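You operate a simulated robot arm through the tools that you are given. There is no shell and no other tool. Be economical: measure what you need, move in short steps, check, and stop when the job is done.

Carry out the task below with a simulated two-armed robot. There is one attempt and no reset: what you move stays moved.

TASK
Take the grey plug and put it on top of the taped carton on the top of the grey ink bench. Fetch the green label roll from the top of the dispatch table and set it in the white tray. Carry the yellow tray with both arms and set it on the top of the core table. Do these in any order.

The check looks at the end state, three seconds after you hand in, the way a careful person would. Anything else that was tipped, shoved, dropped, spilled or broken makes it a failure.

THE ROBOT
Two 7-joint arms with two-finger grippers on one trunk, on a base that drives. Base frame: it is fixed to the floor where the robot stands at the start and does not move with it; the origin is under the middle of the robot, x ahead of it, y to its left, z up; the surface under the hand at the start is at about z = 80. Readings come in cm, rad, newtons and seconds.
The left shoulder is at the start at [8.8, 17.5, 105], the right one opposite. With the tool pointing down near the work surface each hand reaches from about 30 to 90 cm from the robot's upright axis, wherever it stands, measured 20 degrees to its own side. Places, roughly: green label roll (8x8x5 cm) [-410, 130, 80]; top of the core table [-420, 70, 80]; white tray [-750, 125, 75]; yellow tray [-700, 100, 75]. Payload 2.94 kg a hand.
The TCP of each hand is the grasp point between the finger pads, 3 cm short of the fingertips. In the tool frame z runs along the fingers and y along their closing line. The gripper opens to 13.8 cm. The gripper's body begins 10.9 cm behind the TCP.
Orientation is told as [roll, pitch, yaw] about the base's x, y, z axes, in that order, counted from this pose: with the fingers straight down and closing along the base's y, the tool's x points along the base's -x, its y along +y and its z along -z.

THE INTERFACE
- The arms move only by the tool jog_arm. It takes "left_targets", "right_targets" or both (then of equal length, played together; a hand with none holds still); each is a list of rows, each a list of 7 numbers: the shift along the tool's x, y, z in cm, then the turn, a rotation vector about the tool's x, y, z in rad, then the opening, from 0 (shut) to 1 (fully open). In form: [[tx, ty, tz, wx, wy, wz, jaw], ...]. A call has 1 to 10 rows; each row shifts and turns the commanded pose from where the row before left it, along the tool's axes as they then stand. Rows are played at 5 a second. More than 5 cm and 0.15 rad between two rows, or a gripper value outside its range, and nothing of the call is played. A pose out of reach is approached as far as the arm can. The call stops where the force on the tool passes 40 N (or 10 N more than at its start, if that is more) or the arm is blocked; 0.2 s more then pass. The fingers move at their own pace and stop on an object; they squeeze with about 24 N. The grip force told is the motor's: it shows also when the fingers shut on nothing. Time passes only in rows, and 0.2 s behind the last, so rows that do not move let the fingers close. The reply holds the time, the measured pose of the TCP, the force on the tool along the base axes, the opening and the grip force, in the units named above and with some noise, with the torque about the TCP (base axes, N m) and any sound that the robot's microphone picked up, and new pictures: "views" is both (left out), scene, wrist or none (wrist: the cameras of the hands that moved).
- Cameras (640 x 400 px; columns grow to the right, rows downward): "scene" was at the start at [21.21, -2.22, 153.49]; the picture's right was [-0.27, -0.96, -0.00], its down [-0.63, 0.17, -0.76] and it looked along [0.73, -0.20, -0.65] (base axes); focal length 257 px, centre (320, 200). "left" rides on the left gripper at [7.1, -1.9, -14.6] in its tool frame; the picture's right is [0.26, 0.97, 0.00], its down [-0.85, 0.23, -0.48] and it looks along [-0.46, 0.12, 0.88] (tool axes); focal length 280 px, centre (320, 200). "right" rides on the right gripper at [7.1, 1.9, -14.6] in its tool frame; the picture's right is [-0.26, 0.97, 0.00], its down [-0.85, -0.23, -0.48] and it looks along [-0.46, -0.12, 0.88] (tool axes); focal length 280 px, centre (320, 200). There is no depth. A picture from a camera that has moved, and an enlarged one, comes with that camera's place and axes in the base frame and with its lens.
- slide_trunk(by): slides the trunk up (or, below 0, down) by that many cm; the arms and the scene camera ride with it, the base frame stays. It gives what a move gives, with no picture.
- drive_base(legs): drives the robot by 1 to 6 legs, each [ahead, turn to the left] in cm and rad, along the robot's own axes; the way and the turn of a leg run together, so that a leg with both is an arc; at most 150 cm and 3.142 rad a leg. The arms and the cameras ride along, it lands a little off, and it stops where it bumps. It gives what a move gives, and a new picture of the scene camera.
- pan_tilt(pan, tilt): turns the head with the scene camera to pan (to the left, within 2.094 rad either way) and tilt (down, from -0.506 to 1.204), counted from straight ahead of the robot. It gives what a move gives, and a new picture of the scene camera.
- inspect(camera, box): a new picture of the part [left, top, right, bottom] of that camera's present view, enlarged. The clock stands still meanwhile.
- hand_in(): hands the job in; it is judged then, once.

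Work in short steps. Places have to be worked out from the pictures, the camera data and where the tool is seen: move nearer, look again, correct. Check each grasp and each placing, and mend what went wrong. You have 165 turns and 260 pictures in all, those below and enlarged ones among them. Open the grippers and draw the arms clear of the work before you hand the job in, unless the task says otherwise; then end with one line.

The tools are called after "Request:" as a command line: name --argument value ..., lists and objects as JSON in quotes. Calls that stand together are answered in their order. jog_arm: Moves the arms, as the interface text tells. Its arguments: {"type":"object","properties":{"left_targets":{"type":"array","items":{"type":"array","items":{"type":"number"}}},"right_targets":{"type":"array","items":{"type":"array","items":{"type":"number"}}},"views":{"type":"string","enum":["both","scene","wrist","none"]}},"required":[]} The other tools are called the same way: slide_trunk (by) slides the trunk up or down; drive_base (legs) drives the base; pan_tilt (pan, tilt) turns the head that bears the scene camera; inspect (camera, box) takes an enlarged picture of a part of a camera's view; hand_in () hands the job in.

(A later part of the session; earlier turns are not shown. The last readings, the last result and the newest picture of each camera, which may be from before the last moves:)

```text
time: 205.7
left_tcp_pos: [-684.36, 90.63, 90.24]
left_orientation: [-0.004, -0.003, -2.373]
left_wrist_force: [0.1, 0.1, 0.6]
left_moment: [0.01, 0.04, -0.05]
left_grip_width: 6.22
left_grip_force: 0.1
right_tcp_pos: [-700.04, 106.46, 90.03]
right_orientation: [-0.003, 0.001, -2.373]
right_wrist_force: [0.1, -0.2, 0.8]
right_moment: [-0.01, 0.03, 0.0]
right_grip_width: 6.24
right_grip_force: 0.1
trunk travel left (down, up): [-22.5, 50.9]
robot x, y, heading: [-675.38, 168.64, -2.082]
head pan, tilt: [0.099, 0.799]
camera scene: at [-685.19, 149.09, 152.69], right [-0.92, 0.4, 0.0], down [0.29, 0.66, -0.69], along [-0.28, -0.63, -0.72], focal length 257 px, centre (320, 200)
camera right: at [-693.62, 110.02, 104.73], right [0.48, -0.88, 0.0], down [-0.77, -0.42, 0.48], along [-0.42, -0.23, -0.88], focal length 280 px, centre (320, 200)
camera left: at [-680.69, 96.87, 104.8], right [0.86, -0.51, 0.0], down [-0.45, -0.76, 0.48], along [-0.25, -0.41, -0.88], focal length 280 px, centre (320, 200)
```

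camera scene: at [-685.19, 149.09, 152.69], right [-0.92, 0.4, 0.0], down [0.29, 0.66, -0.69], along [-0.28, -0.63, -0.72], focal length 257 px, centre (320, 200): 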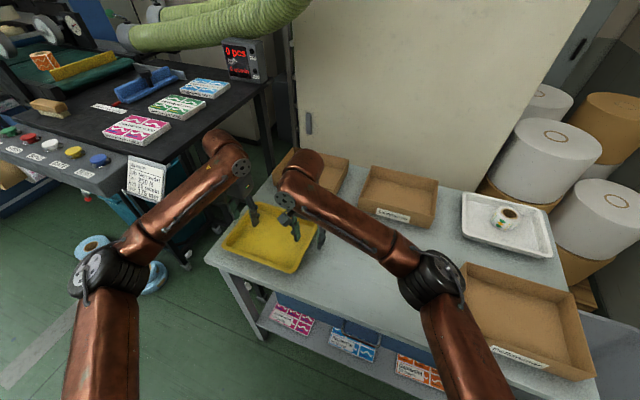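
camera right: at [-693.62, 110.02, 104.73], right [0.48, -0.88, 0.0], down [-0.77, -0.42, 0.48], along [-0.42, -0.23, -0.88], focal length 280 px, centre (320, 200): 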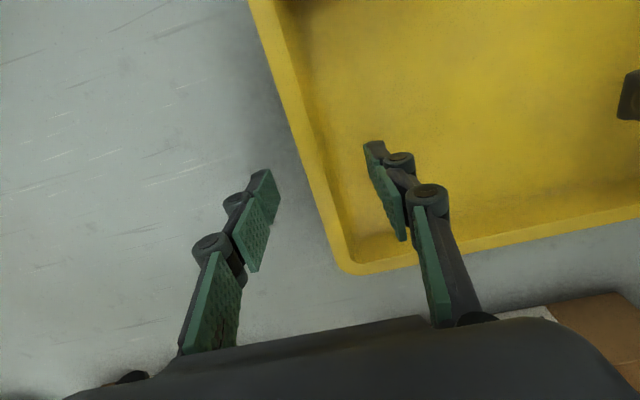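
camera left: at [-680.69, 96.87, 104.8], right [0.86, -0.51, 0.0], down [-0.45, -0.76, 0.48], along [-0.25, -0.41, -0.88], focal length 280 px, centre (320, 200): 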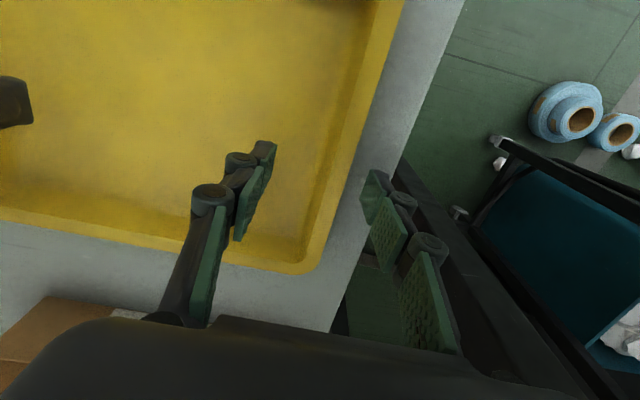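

Both walls are between the pads. I lower about 1.6 cm more and close both grippers together.

Request:
jog_arm --left_targets '[[0, 0, 0.9, 0, 0, 0, 0.45], [0, 0, 0.9, 0, 0, 0, 0.45], [0, 0, 0, 0, 0, 0, 0.25], [0, 0, 0, 0, 0, 0, 0.1], [0, 0, 0, 0, 0, 0, 0.0], [0, 0, 0, 0, 0, 0, 0.0], [0, 0, 0, 0, 0, 0, 0.0]]' --right_targets '[[0, 0, 0.8, 0, 0, 0, 0.45], [0, 0, 0.8, 0, 0, 0, 0.45], [0, 0, 0, 0, 0, 0, 0.25], [0, 0, 0, 0, 0, 0, 0.1], [0, 0, 0, 0, 0, 0, 0.0], [0, 0, 0, 0, 0, 0, 0.0], [0, 0, 0, 0, 0, 0, 0.0]]' --views "both"

```text
time: 207.3
left_tcp_pos: [-684.2, 90.88, 88.58]
left_orientation: [-0.001, -0.005, -2.374]
left_wrist_force: [0.2, -4.1, -0.3]
left_moment: [0.46, 0.41, 0.2]
left_grip_width: 0.61
left_grip_force: 23.9
right_tcp_pos: [-699.81, 106.96, 88.74]
right_orientation: [-0.002, -0.002, -2.373]
right_wrist_force: [-0.3, 3.9, 0.2]
right_moment: [-0.44, -0.35, 0.4]
right_grip_width: 0.61
right_grip_force: 23.7
trunk travel left (down, up): [-22.5, 50.9]
robot x, y, heading: [-675.37, 168.25, -2.083]
head pan, tilt: [0.099, 0.799]
camera scene: at [-684.77, 149.83, 152.72], right [-0.92, 0.4, 0.0], down [0.29, 0.66, -0.7], along [-0.28, -0.64, -0.72], focal length 257 px, centre (320, 200)
camera right: at [-693.4, 110.5, 103.35], right [0.48, -0.88, 0.0], down [-0.77, -0.42, 0.48], along [-0.42, -0.23, -0.88], focal length 280 px, centre (320, 200)
camera left: at [-680.55, 97.25, 103.15], right [0.86, -0.51, 0.0], down [-0.45, -0.75, 0.48], along [-0.25, -0.41, -0.88], focal length 280 px, centre (320, 200)
```

scene: 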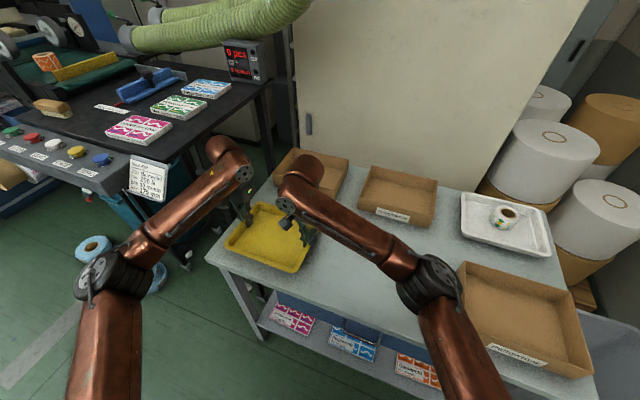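
right: 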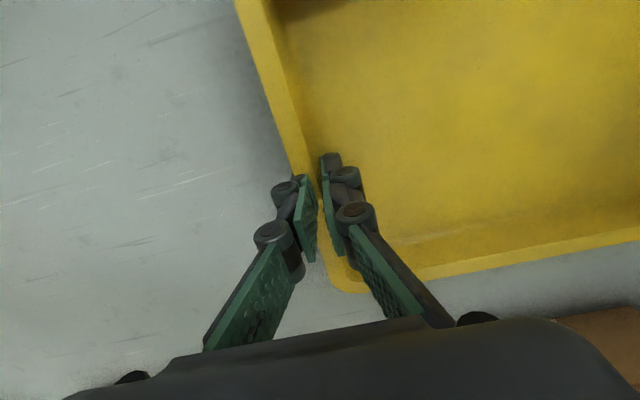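
left: 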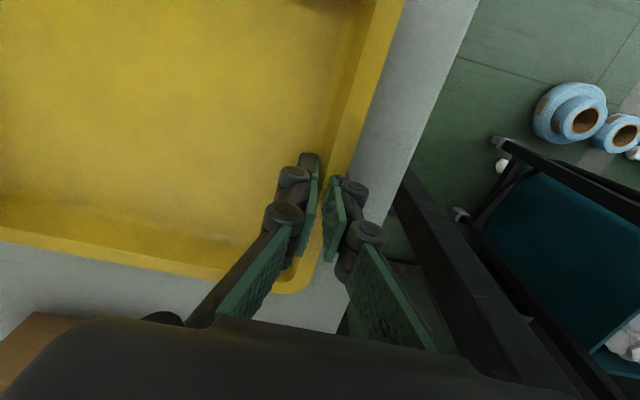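

Both hands pinch the 0.6 cm walls. I lift 2 cm to test.

Request:
jog_arm --left_targets '[[0, 0, -0.7, 0, 0, 0, 0], [0, 0, -0.7, 0, 0, 0, 0], [0, 0, -0.8, 0, 0, 0, 0], [0, 0, 0, 0, 0, 0, 0]]' --right_targets '[[0, 0, -0.7, 0, 0, 0, 0], [0, 0, -0.7, 0, 0, 0, 0], [0, 0, -0.8, 0, 0, 0, 0], [0, 0, 0, 0, 0, 0, 0]]' --views "both"

```text
time: 208.3
left_tcp_pos: [-684.39, 90.84, 90.72]
left_orientation: [-0.005, -0.005, -2.373]
left_wrist_force: [-3.3, -1.2, -0.7]
left_moment: [0.46, 0.44, 0.33]
left_grip_width: 0.6
left_grip_force: 24.0
right_tcp_pos: [-699.83, 106.93, 90.88]
right_orientation: [-0.002, -0.002, -2.373]
right_wrist_force: [3.4, 0.1, -1.3]
right_moment: [-0.43, -0.37, 0.3]
right_grip_width: 0.58
right_grip_force: 24.2
trunk travel left (down, up): [-22.5, 50.9]
robot x, y, heading: [-675.82, 168.38, -2.086]
head pan, tilt: [0.099, 0.799]
camera scene: at [-684.78, 149.81, 152.71], right [-0.92, 0.4, 0.0], down [0.29, 0.66, -0.7], along [-0.28, -0.64, -0.72], focal length 257 px, centre (320, 200)
camera right: at [-693.41, 110.45, 105.56], right [0.48, -0.88, 0.0], down [-0.77, -0.42, 0.48], along [-0.42, -0.23, -0.88], focal length 280 px, centre (320, 200)
camera left: at [-680.61, 97.14, 105.31], right [0.86, -0.51, 0.0], down [-0.45, -0.76, 0.48], along [-0.25, -0.41, -0.88], focal length 280 px, centre (320, 200)
```

scene: 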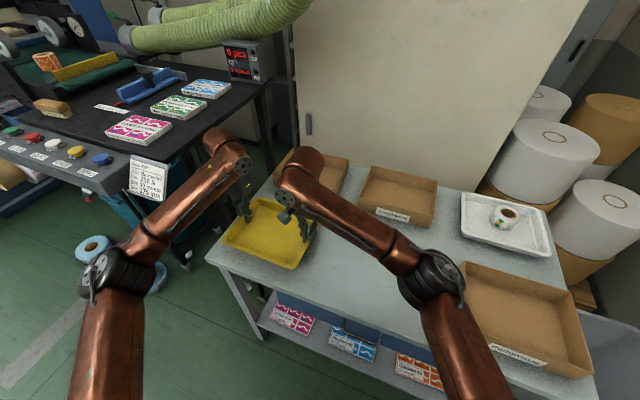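
right: 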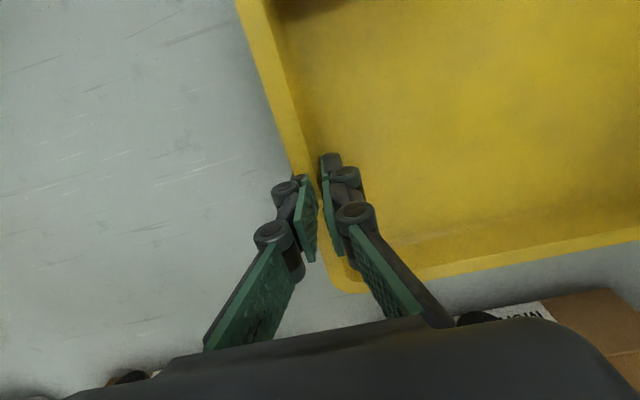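
left: 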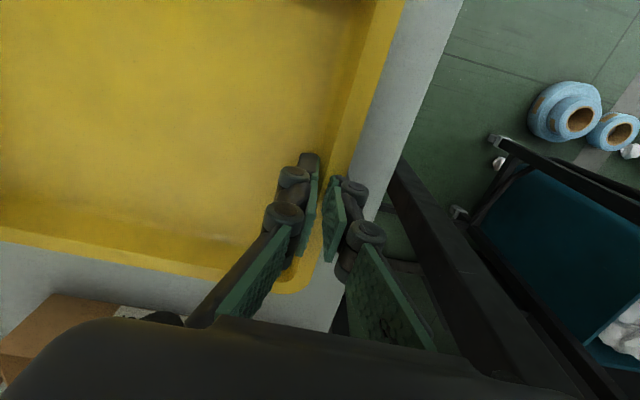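

The tray came up level. I lift another 14 cm, both hands together.

Request:
jog_arm --left_targets '[[0, 0, -2, 0, 0, 0, 0], [0, 0, -2, 0, 0, 0, 0], [0, 0, -2, 0, 0, 0, 0], [0, 0, -2, 0, 0, 0, 0], [0, 0, -2, 0, 0, 0, 0], [0, 0, -2, 0, 0, 0, 0], [0, 0, -2, 0, 0, 0, 0]]' --right_targets '[[0, 0, -2, 0, 0, 0, 0], [0, 0, -2, 0, 0, 0, 0], [0, 0, -2, 0, 0, 0, 0], [0, 0, -2, 0, 0, 0, 0], [0, 0, -2, 0, 0, 0, 0], [0, 0, -2, 0, 0, 0, 0], [0, 0, -2, 0, 0, 0, 0]]' --views "scene"

Request:
drive_base --legs '[[-30, 0]]'

```text
time: 209.9
left_tcp_pos: [-684.2, 91.09, 104.95]
left_orientation: [0.0, -0.005, -2.375]
left_wrist_force: [-7.8, 10.1, -0.5]
left_moment: [0.63, 0.41, 0.1]
left_grip_width: 0.6
left_grip_force: 23.9
right_tcp_pos: [-699.72, 107.03, 104.83]
right_orientation: [0.0, -0.003, -2.373]
right_wrist_force: [8.2, -8.4, -1.0]
right_moment: [-0.7, -0.37, -0.25]
right_grip_width: 0.62
right_grip_force: 24.0
trunk travel left (down, up): [-22.5, 50.9]
robot x, y, heading: [-675.27, 168.64, -2.079]
head pan, tilt: [0.099, 0.799]
camera scene: at [-684.74, 149.97, 152.75], right [-0.92, 0.4, 0.0], down [0.29, 0.66, -0.7], along [-0.28, -0.64, -0.72], focal length 257 px, centre (320, 200)
```

scene: 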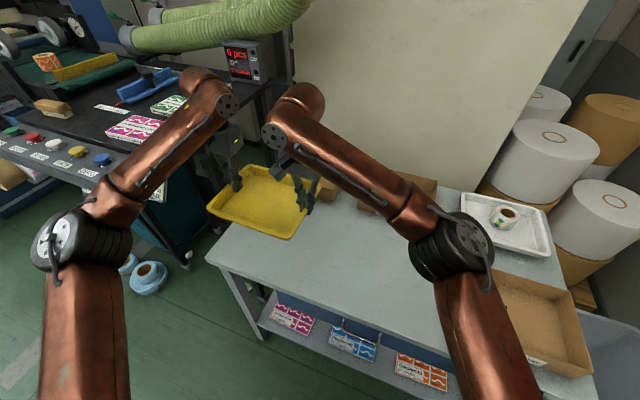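

```text
time: 211.0
left_tcp_pos: [-676.31, 102.46, 110.91]
left_orientation: [-0.177, -0.045, -2.203]
left_wrist_force: [-41.1, 29.2, -6.7]
left_moment: [0.26, 0.68, -0.63]
left_grip_width: 3.23
left_grip_force: 24.6
right_tcp_pos: [-696.68, 117.63, 110.72]
right_orientation: [0.088, 0.067, -2.431]
right_wrist_force: [39.5, -29.6, 0.6]
right_moment: [-0.51, -1.44, 0.73]
right_grip_width: 2.55
right_grip_force: 24.3
trunk travel left (down, up): [-22.5, 50.9]
robot x, y, heading: [-671.58, 174.62, -2.082]
head pan, tilt: [0.099, 0.799]
stopped in leg 1: the force on the tool passed its limit at 58 N (the readings are from after the stop); the commanded pose is now the measured one
camera scene: at [-687.16, 145.95, 152.01], right [-0.92, 0.4, -0.01], down [0.31, 0.7, -0.64], along [-0.25, -0.59, -0.77], focal length 257 px, centre (320, 200)
```

scene: 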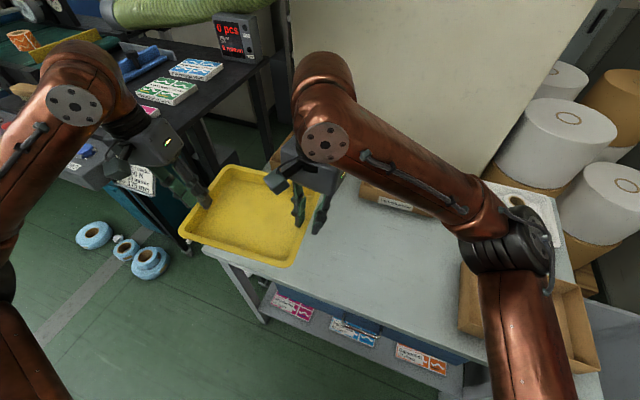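

The driving jolt strained the hands against each other. I look at both grips before doing anything.

Request:
inspect --camera "left" --box '[0, 0, 640, 400]'

Request:
inspect --camera "right" --box '[0, 0, 640, 400]'

Request:
inspect --camera "scene" --box '[140, 90, 380, 290]'

```text
1.00 times, centred on (320, 200) of left (not enlarged: the box is as wide or as high as the picture)
camera zoom: at [-671.33, 108.3, 125.24], right [0.92, -0.36, -0.18], down [-0.24, -0.85, 0.47], along [-0.32, -0.38, -0.87], focal length 280 px, centre (320, 200)
```

zoom: 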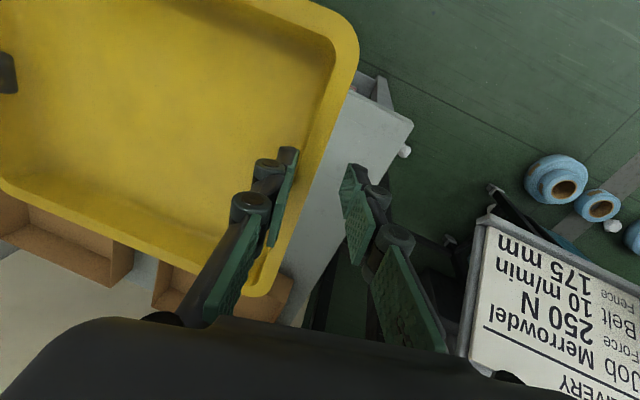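

```text
1.00 times, centred on (320, 200) of right (not enlarged: the box is as wide or as high as the picture)
camera zoom: at [-691.74, 121.21, 125.95], right [0.42, -0.9, 0.07], down [-0.84, -0.37, 0.4], along [-0.33, -0.23, -0.92], focal length 280 px, centre (320, 200)
```

zoom: 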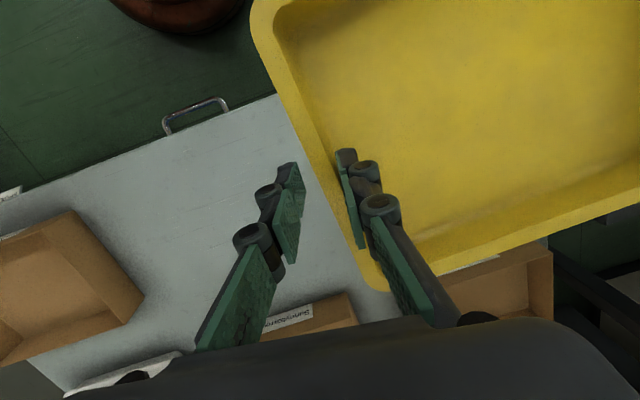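

```text
2.00 times, centred on (260, 190) of scene
camera zoom: at [-687.16, 145.95, 152.01], right [-0.92, 0.4, -0.01], down [0.31, 0.7, -0.64], along [-0.25, -0.59, -0.77], focal length 513 px, centre (440, 220)
```

zoom: 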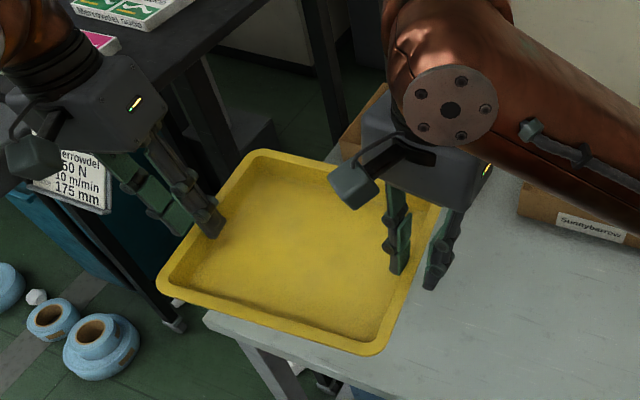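

The hands are stretched apart, forcing the jaws open; only the inner fingers hold the tray. I bring the hands toward each other in small steps so that the jaws close on the walls again.

Request:
jog_arm --left_targets '[[0, -0.4, 0, 0, 0, 0, 0], [0, -0.4, 0, 0, 0, 0, 0], [0, -0.4, 0, 0, 0, 0, 0]]' --right_targets '[[0, 0.4, 0, 0, 0, 0, 0], [0, 0.4, 0, 0, 0, 0, 0], [0, 0.4, 0, 0, 0, 0, 0]]' --views "both"

```text
time: 211.4
left_tcp_pos: [-672.45, 109.36, 114.86]
left_orientation: [-0.199, -0.11, -2.152]
left_wrist_force: [-1.2, -0.8, -2.6]
left_moment: [0.09, -0.13, 0.02]
left_grip_width: 0.01
left_grip_force: 23.9
right_tcp_pos: [-693.91, 124.39, 114.39]
right_orientation: [0.107, 0.013, -2.418]
right_wrist_force: [-0.2, -0.5, -1.3]
right_moment: [0.0, -0.07, 0.02]
right_grip_width: 0.0
right_grip_force: 23.9
trunk travel left (down, up): [-22.5, 50.9]
robot x, y, heading: [-671.98, 175.04, -2.079]
head pan, tilt: [0.099, 0.799]
stopped in row 1 (left hand): the arm was blocked; the commanded pose is now the measured one
camera scene: at [-686.13, 147.56, 152.19], right [-0.92, 0.4, -0.01], down [0.31, 0.7, -0.65], along [-0.25, -0.6, -0.76], focal length 257 px, centre (320, 200)
camera right: at [-688.47, 128.74, 129.36], right [0.44, -0.89, 0.1], down [-0.83, -0.36, 0.44], along [-0.35, -0.27, -0.89], focal length 280 px, centre (320, 200)
camera left: at [-666.82, 116.03, 128.57], right [0.92, -0.32, -0.22], down [-0.17, -0.84, 0.51], along [-0.35, -0.43, -0.83], focal length 280 px, centre (320, 200)
```

scene: 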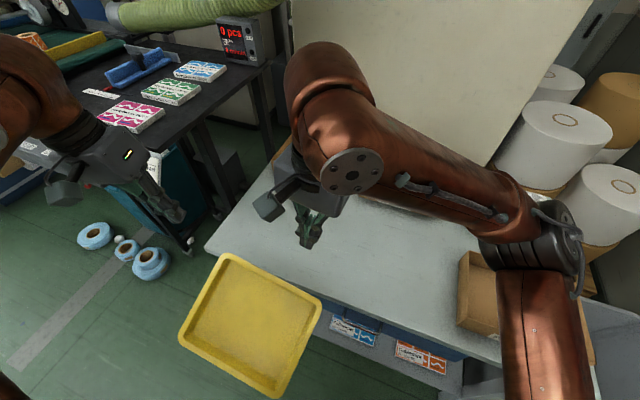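
right: 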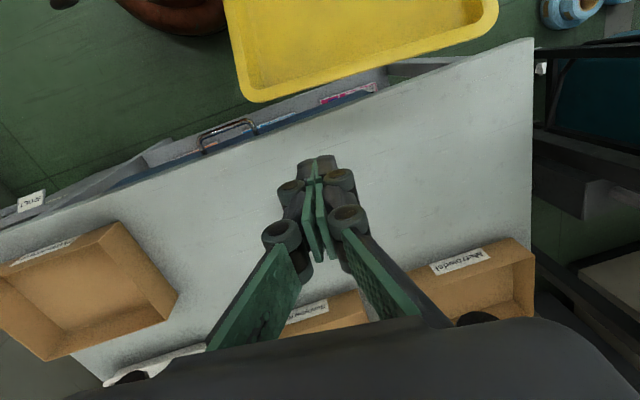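
left: 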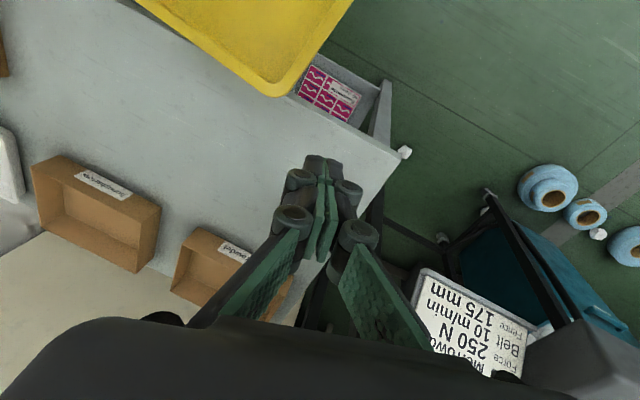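

The tray slipped free. I check where it is now and whether anything else was touched.

Request:
jog_arm --left_targets '[[0, 0, 0, 0, 0, 0, 0.3], [0, 0, 0, 0, 0, 0, 0.3], [0, 0, 0, 0, 0, 0, 0.3], [0, 0, 0, 0, 0, 0, 0.3], [0, 0, 0, 0, 0, 0, 0.3]]' --right_targets '[[0, 0, 0, 0, 0, 0, 0.3], [0, 0, 0, 0, 0, 0, 0.3], [0, 0, 0, 0, 0, 0, 0.3], [0, 0, 0, 0, 0, 0, 0.3], [0, 0, 0, 0, 0, 0, 0.3]]' --views "both"

```text
time: 211.7
left_tcp_pos: [-666.94, 118.34, 117.49]
left_orientation: [-0.167, -0.194, -2.158]
left_wrist_force: [-0.2, -2.8, -1.2]
left_moment: [0.25, -0.13, -0.04]
left_grip_width: 2.59
left_grip_force: 0.1
right_tcp_pos: [-688.89, 133.27, 116.81]
right_orientation: [0.132, -0.09, -2.425]
right_wrist_force: [-0.1, -1.3, -1.0]
right_moment: [0.2, 0.02, -0.03]
right_grip_width: 2.64
right_grip_force: 0.0
trunk travel left (down, up): [-22.5, 50.9]
robot x, y, heading: [-671.84, 174.94, -2.081]
head pan, tilt: [0.099, 0.799]
stopped in row 1 (left hand): the arm was blocked; the commanded pose is now the measured one
camera scene: at [-682.76, 153.34, 152.62], right [-0.92, 0.4, 0.0], down [0.29, 0.67, -0.68], along [-0.27, -0.63, -0.73], focal length 257 px, centre (320, 200)
camera right: at [-682.68, 138.87, 130.92], right [0.44, -0.89, 0.15], down [-0.8, -0.31, 0.51], along [-0.41, -0.35, -0.84], focal length 280 px, centre (320, 200)
camera left: at [-661.0, 126.24, 130.34], right [0.92, -0.34, -0.21], down [-0.16, -0.79, 0.59], along [-0.36, -0.5, -0.78], focal length 280 px, centre (320, 200)
```

scene: 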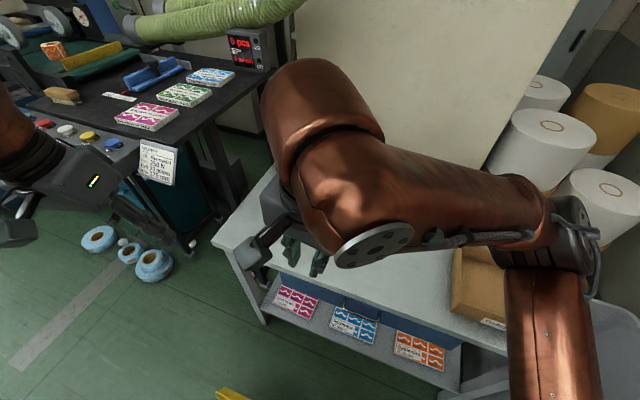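
right: 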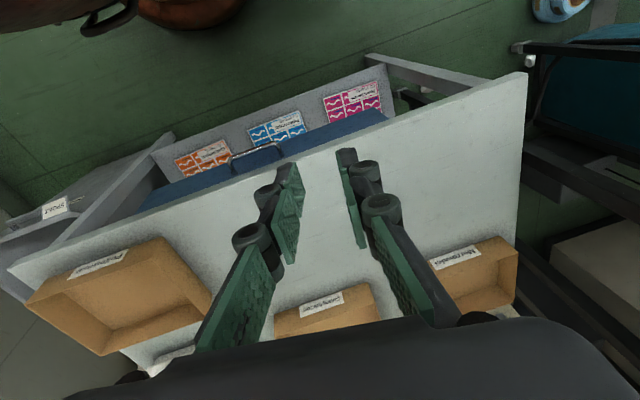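
left: 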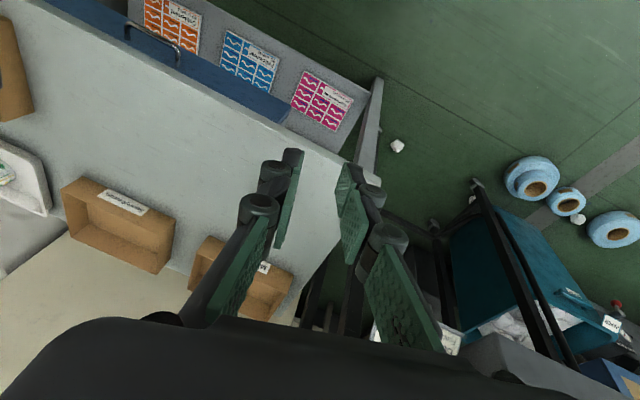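

The base itself seems to have rocked and is settling. I let it come to rest and look for the tray.

Request:
pan_tilt --pan 0.0 --tilt 1.2

```text
time: 212.6
left_tcp_pos: [-669.49, 114.07, 115.77]
left_orientation: [-0.17, -0.147, -2.161]
left_wrist_force: [-0.5, 1.0, -0.2]
left_moment: [-0.15, 0.03, 0.01]
left_grip_width: 4.15
left_grip_force: 0.0
right_tcp_pos: [-691.58, 128.89, 115.24]
right_orientation: [0.115, -0.049, -2.41]
right_wrist_force: [-0.4, 1.1, -1.0]
right_moment: [-0.11, -0.02, -0.02]
right_grip_width: 4.14
right_grip_force: 0.0
trunk travel left (down, up): [-22.5, 50.9]
robot x, y, heading: [-671.72, 174.97, -2.086]
head pan, tilt: [0.0, 1.201]
camera scene: at [-685.92, 149.47, 149.45], right [-0.87, 0.49, 0.0], down [0.47, 0.83, -0.3], along [-0.14, -0.26, -0.96], focal length 257 px, centre (320, 200)
```

scene: 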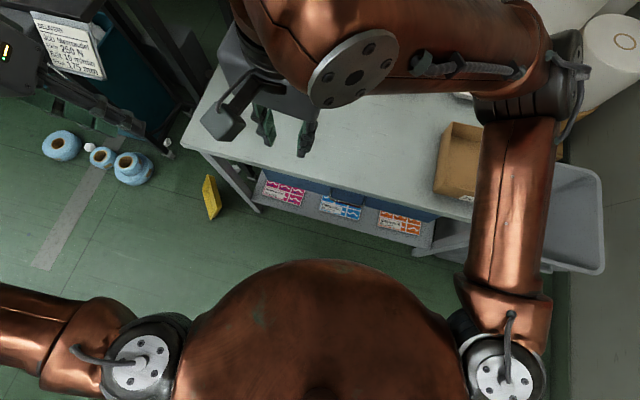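

The tray lies on the floor near the table's left leg. I check whether it has come to rest and how it lies.

Request:
inspect --camera "scene" --box '[140, 130, 280, 250]'

Request:
pan_tilt --pan 0.2 --tilt 1.0

```text
3.33 times, centred on (210, 190) of scene
camera zoom: at [-685.92, 149.47, 149.45], right [-0.87, 0.49, 0.0], down [0.47, 0.83, -0.3], along [-0.14, -0.26, -0.96], focal length 855 px, centre (687, 233)
```

zoom: 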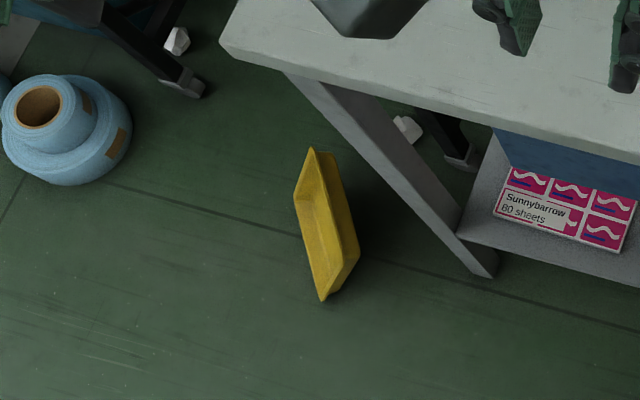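

```text
time: 213.3
left_tcp_pos: [-667.92, 116.12, 117.0]
left_orientation: [-0.178, -0.173, -2.161]
left_wrist_force: [-1.3, -2.3, 0.2]
left_moment: [0.3, -0.1, -0.08]
left_grip_width: 4.16
left_grip_force: 0.0
right_tcp_pos: [-689.81, 131.01, 116.15]
right_orientation: [0.124, -0.06, -2.426]
right_wrist_force: [-1.0, -2.2, -1.1]
right_moment: [0.25, -0.15, -0.02]
right_grip_width: 4.13
right_grip_force: 0.1
trunk travel left (down, up): [-22.5, 50.9]
robot x, y, heading: [-671.74, 174.73, -2.084]
head pan, tilt: [0.201, 1.0]
camera scene: at [-680.1, 157.03, 151.25], right [-0.95, 0.3, 0.0], down [0.26, 0.8, -0.54], along [-0.16, -0.51, -0.84], focal length 257 px, centre (320, 200)
```

scene: 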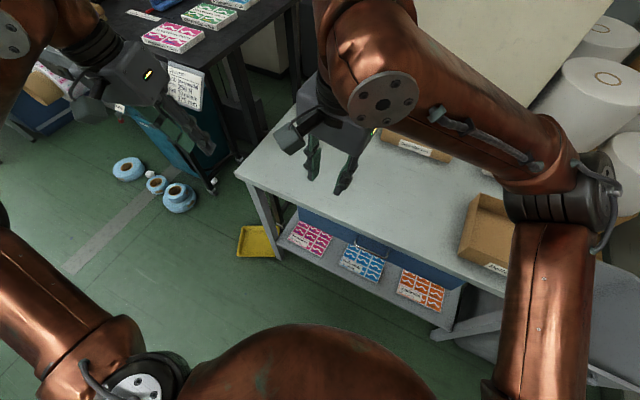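

The tray lies flat on the floor by the table's left leg. First I straighten the hands and draw both arms in, so the base is steady before driving.

Request:
jog_arm --left_targets '[[2, 0, -0.5, -0.07, 0.07, 0, 0.4], [2, 0, -0.5, -0.07, 0.07, -0.03, 0.4], [3, 0, 0, -0.038, 0.033, -0.04, 0.4], [3, 0, 0, 0, 0, 0, 0.4], [3, 0, 0, 0, 0, 0, 0.4]]' --right_targets '[[2, 0, -0.5, 0.06, 0.03, -0.08, 0.4], [2, 0, -0.5, 0.064, 0.03, -0.08, 0.4], [3, 0, 0, 0, 0, -0.1, 0.4], [3, 0, 0, 0, 0, -0.08, 0.4], [3, 0, 0, 0, 0, 0, 0.4]]' --views "scene"

```text
time: 214.2
left_tcp_pos: [-660.03, 128.67, 117.7]
left_orientation: [-0.012, -0.077, -2.104]
left_wrist_force: [0.3, -2.6, 0.1]
left_moment: [0.23, 0.01, -0.03]
left_grip_width: 5.56
left_grip_force: 0.1
right_tcp_pos: [-681.41, 143.71, 117.8]
right_orientation: [-0.014, -0.081, -2.143]
right_wrist_force: [0.2, -1.1, -1.5]
right_moment: [0.2, -0.02, 0.01]
right_grip_width: 5.52
right_grip_force: 0.0
trunk travel left (down, up): [-22.5, 50.9]
robot x, y, heading: [-671.41, 175.15, -2.074]
head pan, tilt: [0.201, 1.0]
stopped in row 4 (right hand): the arm was blocked; the commanded pose is now the measured one
camera scene: at [-681.67, 153.67, 151.07], right [-0.95, 0.3, 0.0], down [0.26, 0.81, -0.52], along [-0.16, -0.5, -0.85], focal length 257 px, centre (320, 200)
```

scene: 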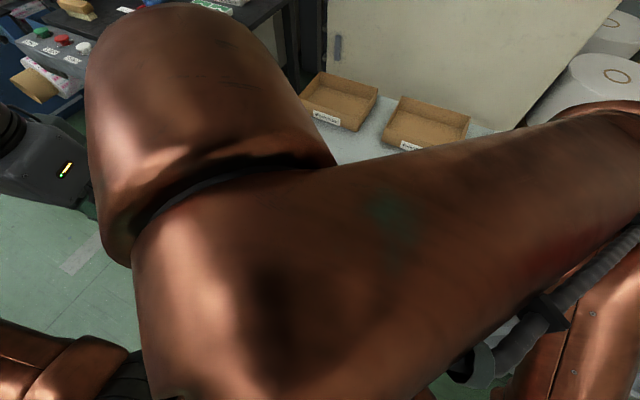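

The right hand is across my body, near the head. I move it out to the right.

Request:
jog_arm --right_targets '[[-1, -3, 0, 0, 0.04, 0, 0.4], [-1, -4, 0, 0, 0.04, 0, 0.4], [-1, -4.5, 0, 0, 0, 0, 0.4], [-1, -4.5, 0, 0, 0, 0, 0.4], [-1, -4.5, 0, 0, 0, 0, 0.4], [0, -4.5, 0, 0, 0, 0, 0.4]]' --views "scene"

```text
time: 215.4
left_tcp_pos: [-657.67, 135.18, 118.4]
left_orientation: [-0.044, -0.159, -2.099]
left_wrist_force: [-2.1, -4.1, 1.1]
left_moment: [0.44, -0.1, -0.04]
left_grip_width: 5.52
left_grip_force: 0.2
right_tcp_pos: [-697.86, 156.67, 118.75]
right_orientation: [-0.014, -0.069, -2.153]
right_wrist_force: [-1.4, -3.2, 0.3]
right_moment: [0.29, -0.17, 0.03]
right_grip_width: 5.54
right_grip_force: 0.1
trunk travel left (down, up): [-22.5, 50.9]
robot x, y, heading: [-671.64, 174.62, -2.081]
head pan, tilt: [0.201, 1.0]
stopped in row 6 (left hand): the arm was blocked; the commanded pose is now the measured one
camera scene: at [-680.83, 155.88, 151.15], right [-0.95, 0.31, 0.0], down [0.26, 0.81, -0.53], along [-0.16, -0.51, -0.85], focal length 257 px, centre (320, 200)
```

scene: 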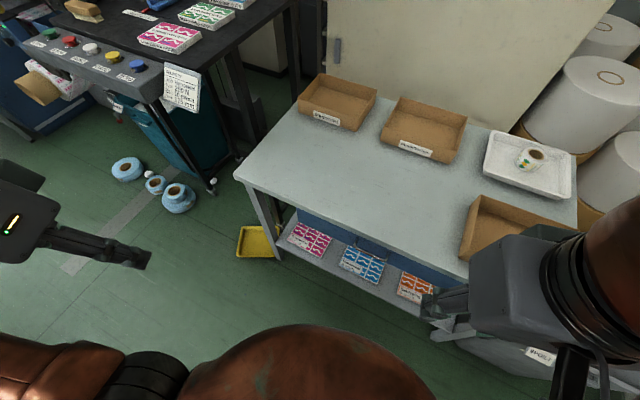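

I let the rocking settle and look down at the tray.

Request:
pan_tilt --pan 0.5 --tilt 1.0

Request:
pan_tilt --pan 0.3 --tilt 1.1

```text
time: 216.2
left_tcp_pos: [-660.17, 131.01, 117.74]
left_orientation: [-0.047, -0.113, -2.097]
left_wrist_force: [0.0, 0.5, 0.1]
left_moment: [-0.12, 0.0, 0.01]
left_grip_width: 5.52
left_grip_force: 0.1
right_tcp_pos: [-700.44, 152.51, 117.91]
right_orientation: [-0.017, -0.023, -2.156]
right_wrist_force: [0.7, -0.4, 0.0]
right_moment: [-0.07, 0.02, -0.02]
right_grip_width: 5.51
right_grip_force: 0.0
trunk travel left (down, up): [-22.5, 50.9]
robot x, y, heading: [-671.9, 175.13, -2.079]
head pan, tilt: [0.499, 1.0]
camera scene: at [-682.27, 149.31, 150.81], right [-1.0, 0.01, -0.03], down [0.02, 0.87, -0.5], along [0.02, -0.5, -0.87], focal length 257 px, centre (320, 200)
```

scene: 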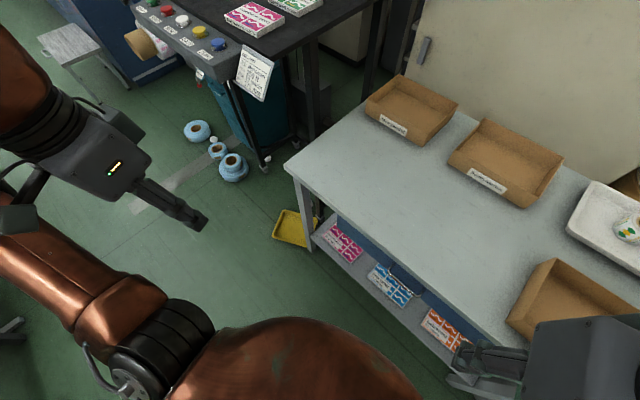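

```text
time: 217.0
left_tcp_pos: [-660.37, 129.54, 117.72]
left_orientation: [-0.023, -0.084, -2.101]
left_wrist_force: [0.3, 1.2, -0.8]
left_moment: [-0.14, -0.05, 0.03]
left_grip_width: 5.54
left_grip_force: 0.1
right_tcp_pos: [-700.84, 150.75, 117.89]
right_orientation: [-0.014, -0.003, -2.153]
right_wrist_force: [-0.3, -0.2, 0.4]
right_moment: [-0.1, 0.04, 0.02]
right_grip_width: 5.5
right_grip_force: 0.0
trunk travel left (down, up): [-22.5, 50.9]
robot x, y, heading: [-671.74, 174.82, -2.082]
head pan, tilt: [0.3, 1.1]
camera scene: at [-681.78, 153.1, 150.3], right [-0.98, 0.21, -0.01], down [0.19, 0.88, -0.43], along [-0.08, -0.42, -0.9], focal length 257 px, centre (320, 200)
```

scene: 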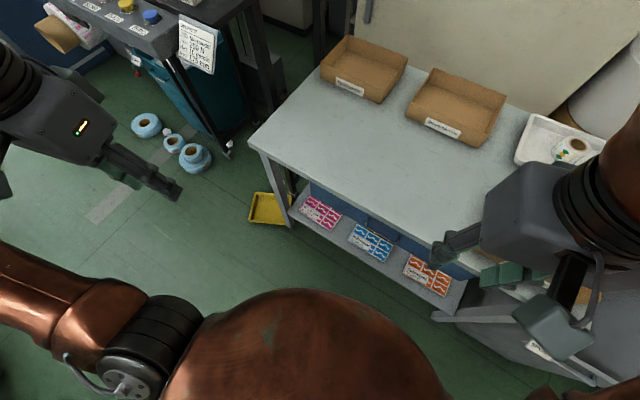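

The rocking dies down. I back off gently by a short leg.

Request:
drive_base --legs '[[-12, 0]]'

Request:
inspect --camera "scene" --box '[200, 80, 360, 230]'

```text
time: 218.0
left_tcp_pos: [-652.4, 146.04, 118.69]
left_orientation: [-0.075, -0.236, -2.093]
left_wrist_force: [-0.6, -0.5, 1.0]
left_moment: [0.0, 0.02, -0.01]
left_grip_width: 5.56
left_grip_force: 0.1
right_tcp_pos: [-692.22, 167.75, 118.74]
right_orientation: [-0.016, -0.128, -2.151]
right_wrist_force: [1.2, 0.2, 0.9]
right_moment: [-0.06, 0.06, 0.03]
right_grip_width: 5.53
right_grip_force: 0.0
trunk travel left (down, up): [-22.5, 50.9]
robot x, y, heading: [-669.05, 180.07, -2.081]
head pan, tilt: [0.3, 1.1]
stopped in leg 1: the robot was blocked; the commanded pose is now the measured one
camera scene: at [-675.02, 165.16, 151.14], right [-0.98, 0.21, 0.01], down [0.18, 0.86, -0.47], along [-0.1, -0.46, -0.88], focal length 257 px, centre (320, 200)
```

scene: 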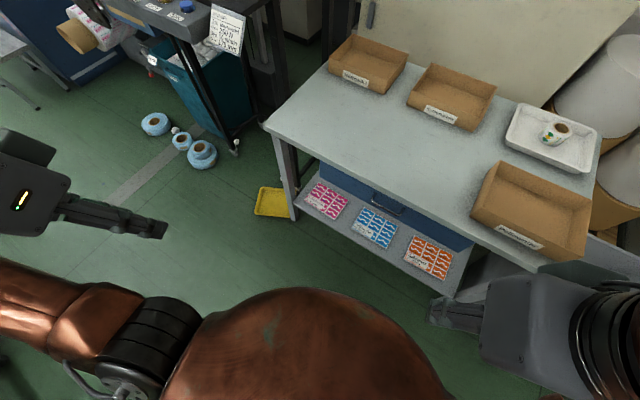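

```text
2.67 times, centred on (280, 155) of scene
camera zoom: at [-675.02, 165.16, 151.14], right [-0.98, 0.21, 0.01], down [0.18, 0.86, -0.47], along [-0.1, -0.46, -0.88], focal length 684 px, centre (427, 320)
```

zoom: 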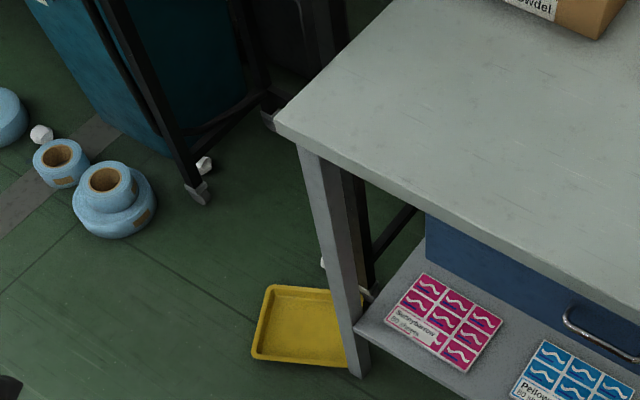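

The base reports being blocked on the way back. I look around behind on both sides for what stops it.

Request:
pan_tilt --pan -2.0 --tilt 0.9

Request:
pan_tilt --pan 2.09 --tilt 0.9

```text
time: 220.1
left_tcp_pos: [-653.19, 144.83, 118.35]
left_orientation: [-0.079, -0.21, -2.099]
left_wrist_force: [-1.1, -2.1, 0.0]
left_moment: [0.28, -0.17, -0.04]
left_grip_width: 5.53
left_grip_force: 0.0
right_tcp_pos: [-692.85, 166.45, 118.54]
right_orientation: [-0.019, -0.105, -2.154]
right_wrist_force: [-2.0, -0.8, 0.4]
right_moment: [0.24, -0.17, 0.02]
right_grip_width: 5.54
right_grip_force: 0.1
trunk travel left (down, up): [-22.5, 50.9]
robot x, y, heading: [-668.84, 180.38, -2.079]
head pan, tilt: [-2.0, 0.901]
camera scene: at [-679.78, 174.58, 151.91], right [0.81, 0.59, 0.0], down [0.46, -0.63, -0.62], along [-0.37, 0.5, -0.78], focal length 257 px, centre (320, 200)
```

scene: 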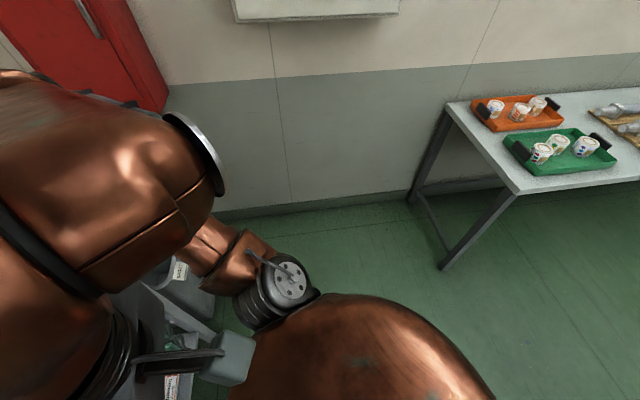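

```text
time: 223.4
left_tcp_pos: [-653.05, 145.03, 118.57]
left_orientation: [-0.084, -0.226, -2.093]
left_wrist_force: [0.1, 0.0, -0.2]
left_moment: [-0.02, -0.05, -0.02]
left_grip_width: 5.53
left_grip_force: 0.1
right_tcp_pos: [-692.57, 166.87, 118.76]
right_orientation: [-0.015, -0.116, -2.155]
right_wrist_force: [0.4, -0.1, -0.1]
right_moment: [-0.03, 0.01, -0.02]
right_grip_width: 5.51
right_grip_force: 0.1
trunk travel left (down, up): [-22.5, 50.9]
robot x, y, heading: [-668.7, 180.27, -2.08]
head pan, tilt: [2.089, 0.901]
camera scene: at [-667.55, 168.89, 151.94], right [0.01, -1.0, 0.0], down [-0.78, -0.01, -0.62], along [0.62, 0.01, -0.78], focal length 257 px, centre (320, 200)
```

scene: 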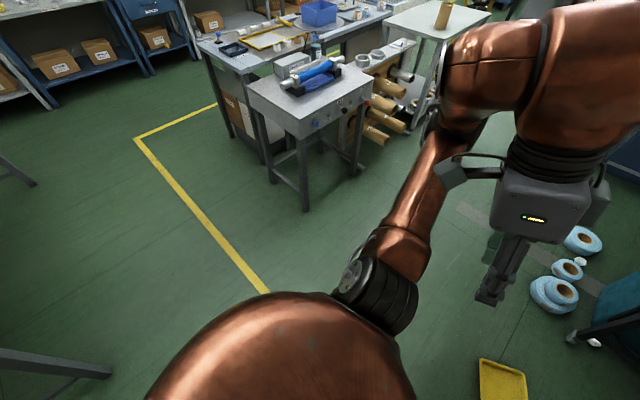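

Nothing stands behind me and the camera is level again. I straighten the hands' tilt and try another short reverse.

Request:
jog_arm --left_targets '[[0, 0, 0, -0.04, 0.11, 0, 0.4], [0, 0, 0, -0.04, 0.11, 0, 0.4], [0, 0, 0, 0, 0, 0, 0.4]]' --right_targets '[[0, 0, 0, -0.01, 0.06, -0.035, 0.4], [0, 0, 0, -0.01, 0.06, -0.035, 0.4], [0, 0, 0, 0, 0, 0, 0.4]]' --views "none"

Request:
drive_base --legs '[[-10, 0]]'

```text
time: 224.2
left_tcp_pos: [-656.12, 144.29, 116.76]
left_orientation: [0.006, -0.005, -2.102]
left_wrist_force: [-0.5, -0.4, -0.9]
left_moment: [0.01, -0.01, 0.0]
left_grip_width: 5.5
left_grip_force: 0.1
left hand out of reach, approached as far as the arm can: row 1, 2
right_tcp_pos: [-692.79, 165.73, 118.7]
right_orientation: [0.003, 0.006, -2.086]
right_wrist_force: [0.3, 0.2, 0.1]
right_moment: [-0.03, -0.02, 0.0]
right_grip_width: 5.52
right_grip_force: 0.1
right hand out of reach, approached as far as the arm can: row 1, 2
trunk travel left (down, up): [-22.5, 50.9]
robot x, y, heading: [-668.68, 179.95, -2.079]
head pan, tilt: [2.089, 0.901]
```

```text
time: 225.4
left_tcp_pos: [-651.15, 153.06, 117.02]
left_orientation: [0.002, -0.006, -2.103]
left_wrist_force: [0.2, -0.3, -0.2]
left_moment: [-0.05, 0.03, -0.03]
left_grip_width: 5.53
left_grip_force: 0.1
right_tcp_pos: [-687.93, 174.74, 118.74]
right_orientation: [0.001, 0.005, -2.088]
right_wrist_force: [0.1, 0.3, -0.1]
right_moment: [-0.03, 0.04, 0.02]
right_grip_width: 5.53
right_grip_force: 0.1
trunk travel left (down, up): [-22.5, 50.9]
robot x, y, heading: [-663.98, 188.92, -2.085]
head pan, tilt: [2.089, 0.901]
camera scene: at [-662.58, 177.79, 151.95], right [0.01, -1.0, 0.0], down [-0.78, -0.01, -0.62], along [0.62, 0.0, -0.78], focal length 257 px, centre (320, 200)
```

scene: 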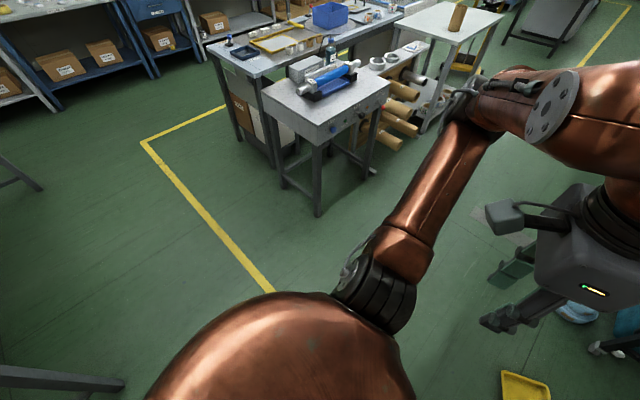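

Now it moved freely. I look at the tray on the floor and at the table for any disturbance.

Request:
pan_tilt --pan 0.25 --tilt 0.85

Request:
inspect --camera "scene" --box '[220, 120, 380, 260]'

```text
time: 227.2
left_tcp_pos: [-651.17, 152.99, 116.83]
left_orientation: [0.005, -0.007, -2.105]
left_wrist_force: [0.0, 0.5, 0.2]
left_moment: [0.03, -0.02, 0.0]
left_grip_width: 5.52
left_grip_force: 0.0
right_tcp_pos: [-687.9, 174.61, 118.73]
right_orientation: [0.001, 0.006, -2.086]
right_wrist_force: [-0.1, 0.8, 1.1]
right_moment: [0.01, 0.0, 0.02]
right_grip_width: 5.54
right_grip_force: 0.1
trunk travel left (down, up): [-22.5, 50.9]
robot x, y, heading: [-664.29, 189.03, -2.084]
head pan, tilt: [0.25, 0.85]
camera scene: at [-672.2, 170.07, 152.33], right [-0.97, 0.26, 0.0], down [0.19, 0.73, -0.66], along [-0.17, -0.64, -0.75], focal length 257 px, centre (320, 200)
```

scene: 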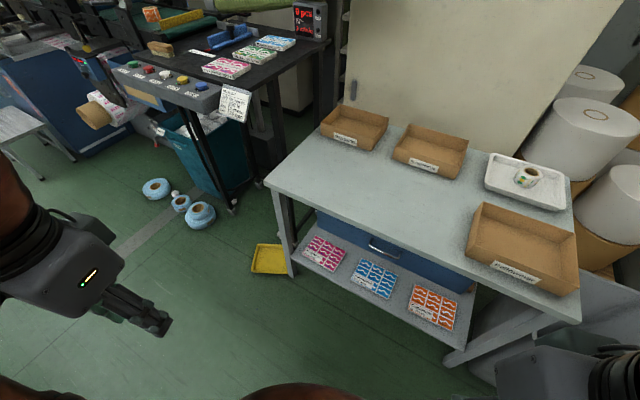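

```text
2.86 times, centred on (300, 190) of scene
camera zoom: at [-672.2, 170.07, 152.33], right [-0.97, 0.26, 0.0], down [0.19, 0.73, -0.66], along [-0.17, -0.64, -0.75], focal length 733 px, centre (377, 229)
```

zoom: 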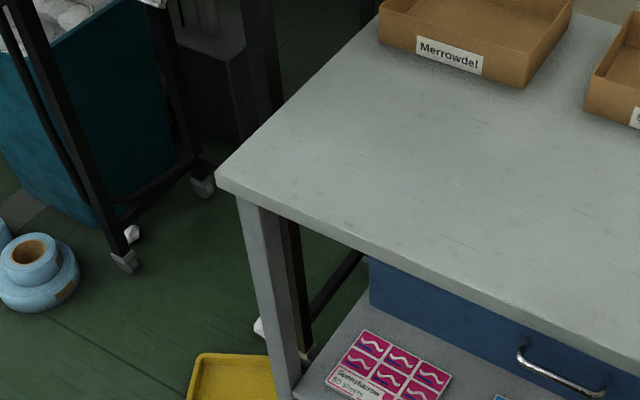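

The tray lies flat beside the table's left leg, under the job card, centre about (−663, 84). I'll drag it into the open aisle first. I drive across so it is straight ahead.

Request:
drive_base --legs '[[0, 1.31], [70, 0], [0, -1.57]]'

Request:
pan_tilt --pan 0.0 --tilt 0.85

```text
time: 238.1
left_tcp_pos: [-608.87, 102.01, 116.83]
left_orientation: [0.003, -0.009, -2.343]
left_wrist_force: [0.4, -0.5, 0.3]
left_moment: [0.01, 0.01, -0.03]
left_grip_width: 5.52
left_grip_force: 0.1
right_tcp_pos: [-639.4, 131.75, 118.8]
right_orientation: [0.0, 0.005, -2.325]
right_wrist_force: [0.4, 0.8, 0.3]
right_moment: [-0.04, 0.01, 0.0]
right_grip_width: 5.52
right_grip_force: 0.1
trunk travel left (down, up): [-22.5, 50.9]
robot x, y, heading: [-612.36, 140.01, -2.319]
head pan, tilt: [0.25, 0.85]
camera scene: at [-625.25, 123.59, 152.33], right [-0.88, 0.48, 0.0], down [0.36, 0.66, -0.66], along [-0.32, -0.58, -0.75], focal length 257 px, centre (320, 200)
```

scene: 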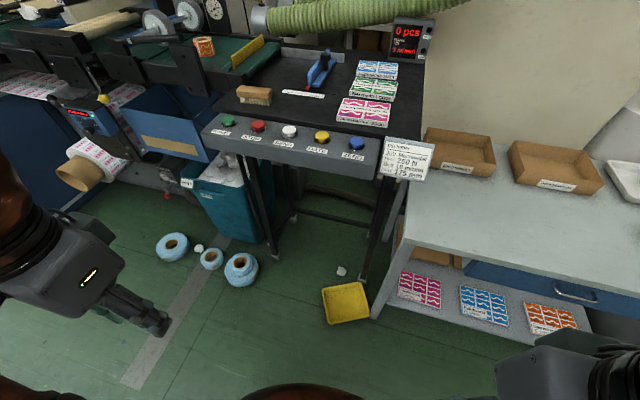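

```text
time: 238.9
left_tcp_pos: [-608.87, 102.03, 116.93]
left_orientation: [0.003, -0.007, -2.341]
left_wrist_force: [-1.0, 0.2, 0.2]
left_moment: [-0.03, 0.01, 0.04]
left_grip_width: 5.5
left_grip_force: 0.1
right_tcp_pos: [-639.4, 131.62, 118.8]
right_orientation: [0.002, 0.006, -2.324]
right_wrist_force: [-1.1, -0.2, -1.4]
right_moment: [0.0, 0.03, -0.02]
right_grip_width: 5.54
right_grip_force: 0.1
trunk travel left (down, up): [-22.5, 50.9]
robot x, y, heading: [-612.9, 139.7, -2.316]
head pan, tilt: [0.0, 0.85]
camera scene: at [-626.81, 124.71, 152.33], right [-0.73, 0.68, 0.0], down [0.51, 0.55, -0.66], along [-0.45, -0.48, -0.75], focal length 257 px, centre (320, 200)
```

scene: 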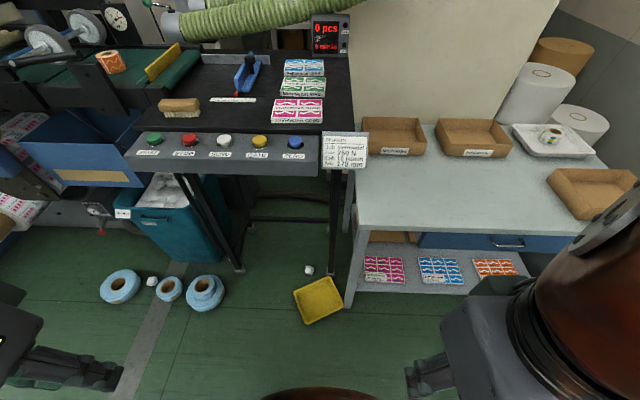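

The tray is fully in view: corners about (−657,70), (−678,81), (−670.5,98), (−650,90). I go 8 cm closer and lower the trunk so the arms can reach the floor.

Request:
drive_base --legs '[[8, 0]]'

Request:
slide_trunk --by -21

Request:
pan_tilt --pan 0.0 --tilt 0.9

```text
time: 239.9
left_tcp_pos: [-614.52, 96.09, 116.83]
left_orientation: [0.002, -0.005, -2.344]
left_wrist_force: [0.4, -1.4, 0.6]
left_moment: [0.1, -0.05, 0.02]
left_grip_width: 5.5
left_grip_force: 0.0
right_tcp_pos: [-644.92, 125.76, 118.86]
right_orientation: [0.001, 0.008, -2.327]
right_wrist_force: [-1.0, -0.4, -0.8]
right_moment: [0.06, -0.07, 0.01]
right_grip_width: 5.52
right_grip_force: 0.0
trunk travel left (down, up): [-22.5, 50.9]
robot x, y, heading: [-618.01, 134.06, -2.326]
head pan, tilt: [0.0, 0.85]
camera scene: at [-632.42, 118.76, 152.29], right [-0.73, 0.68, 0.0], down [0.51, 0.55, -0.66], along [-0.45, -0.48, -0.75], focal length 257 px, centre (320, 200)
```

scene: 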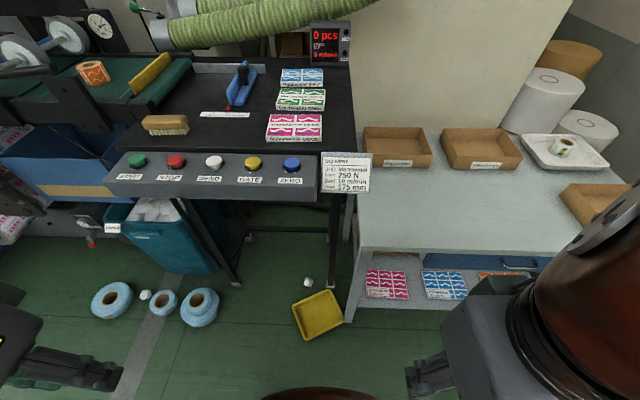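

```text
time: 242.2
left_tcp_pos: [-622.46, 87.6, 90.48]
left_orientation: [-0.001, 0.269, -2.344]
left_wrist_force: [1.2, 1.5, -0.4]
left_moment: [-0.02, 0.02, -0.04]
left_grip_width: 5.5
left_grip_force: 0.1
right_tcp_pos: [-653.24, 116.83, 92.44]
right_orientation: [0.002, 0.281, -2.325]
right_wrist_force: [-0.3, -0.2, -0.5]
right_moment: [-0.02, 0.05, -0.02]
right_grip_width: 5.51
right_grip_force: 0.1
trunk travel left (down, up): [-1.5, 71.9]
robot x, y, heading: [-618.1, 134.72, -2.327]
head pan, tilt: [0.0, 0.85]
```

```text
time: 242.8
left_tcp_pos: [-622.43, 87.47, 90.36]
left_orientation: [-0.001, 0.271, -2.343]
left_wrist_force: [0.2, -0.4, -0.7]
left_moment: [0.03, -0.01, 0.01]
left_grip_width: 5.54
left_grip_force: 0.1
right_tcp_pos: [-653.36, 116.78, 92.44]
right_orientation: [-0.001, 0.281, -2.327]
right_wrist_force: [-0.3, 0.4, 0.3]
right_moment: [-0.01, 0.01, -0.01]
right_grip_width: 5.51
right_grip_force: 0.1
trunk travel left (down, up): [-1.5, 71.9]
robot x, y, heading: [-618.08, 133.99, -2.323]
head pan, tilt: [0.0, 0.901]
camera scene: at [-646.28, 103.92, 127.62], right [-0.73, 0.68, 0.0], down [0.54, 0.57, -0.62], along [-0.42, -0.45, -0.78], focal length 257 px, centre (320, 200)
```

scene: 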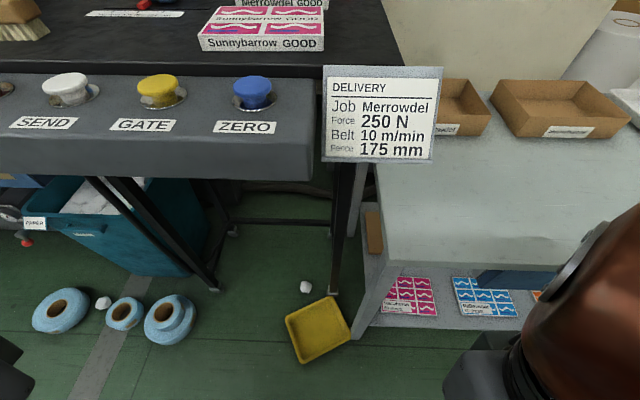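

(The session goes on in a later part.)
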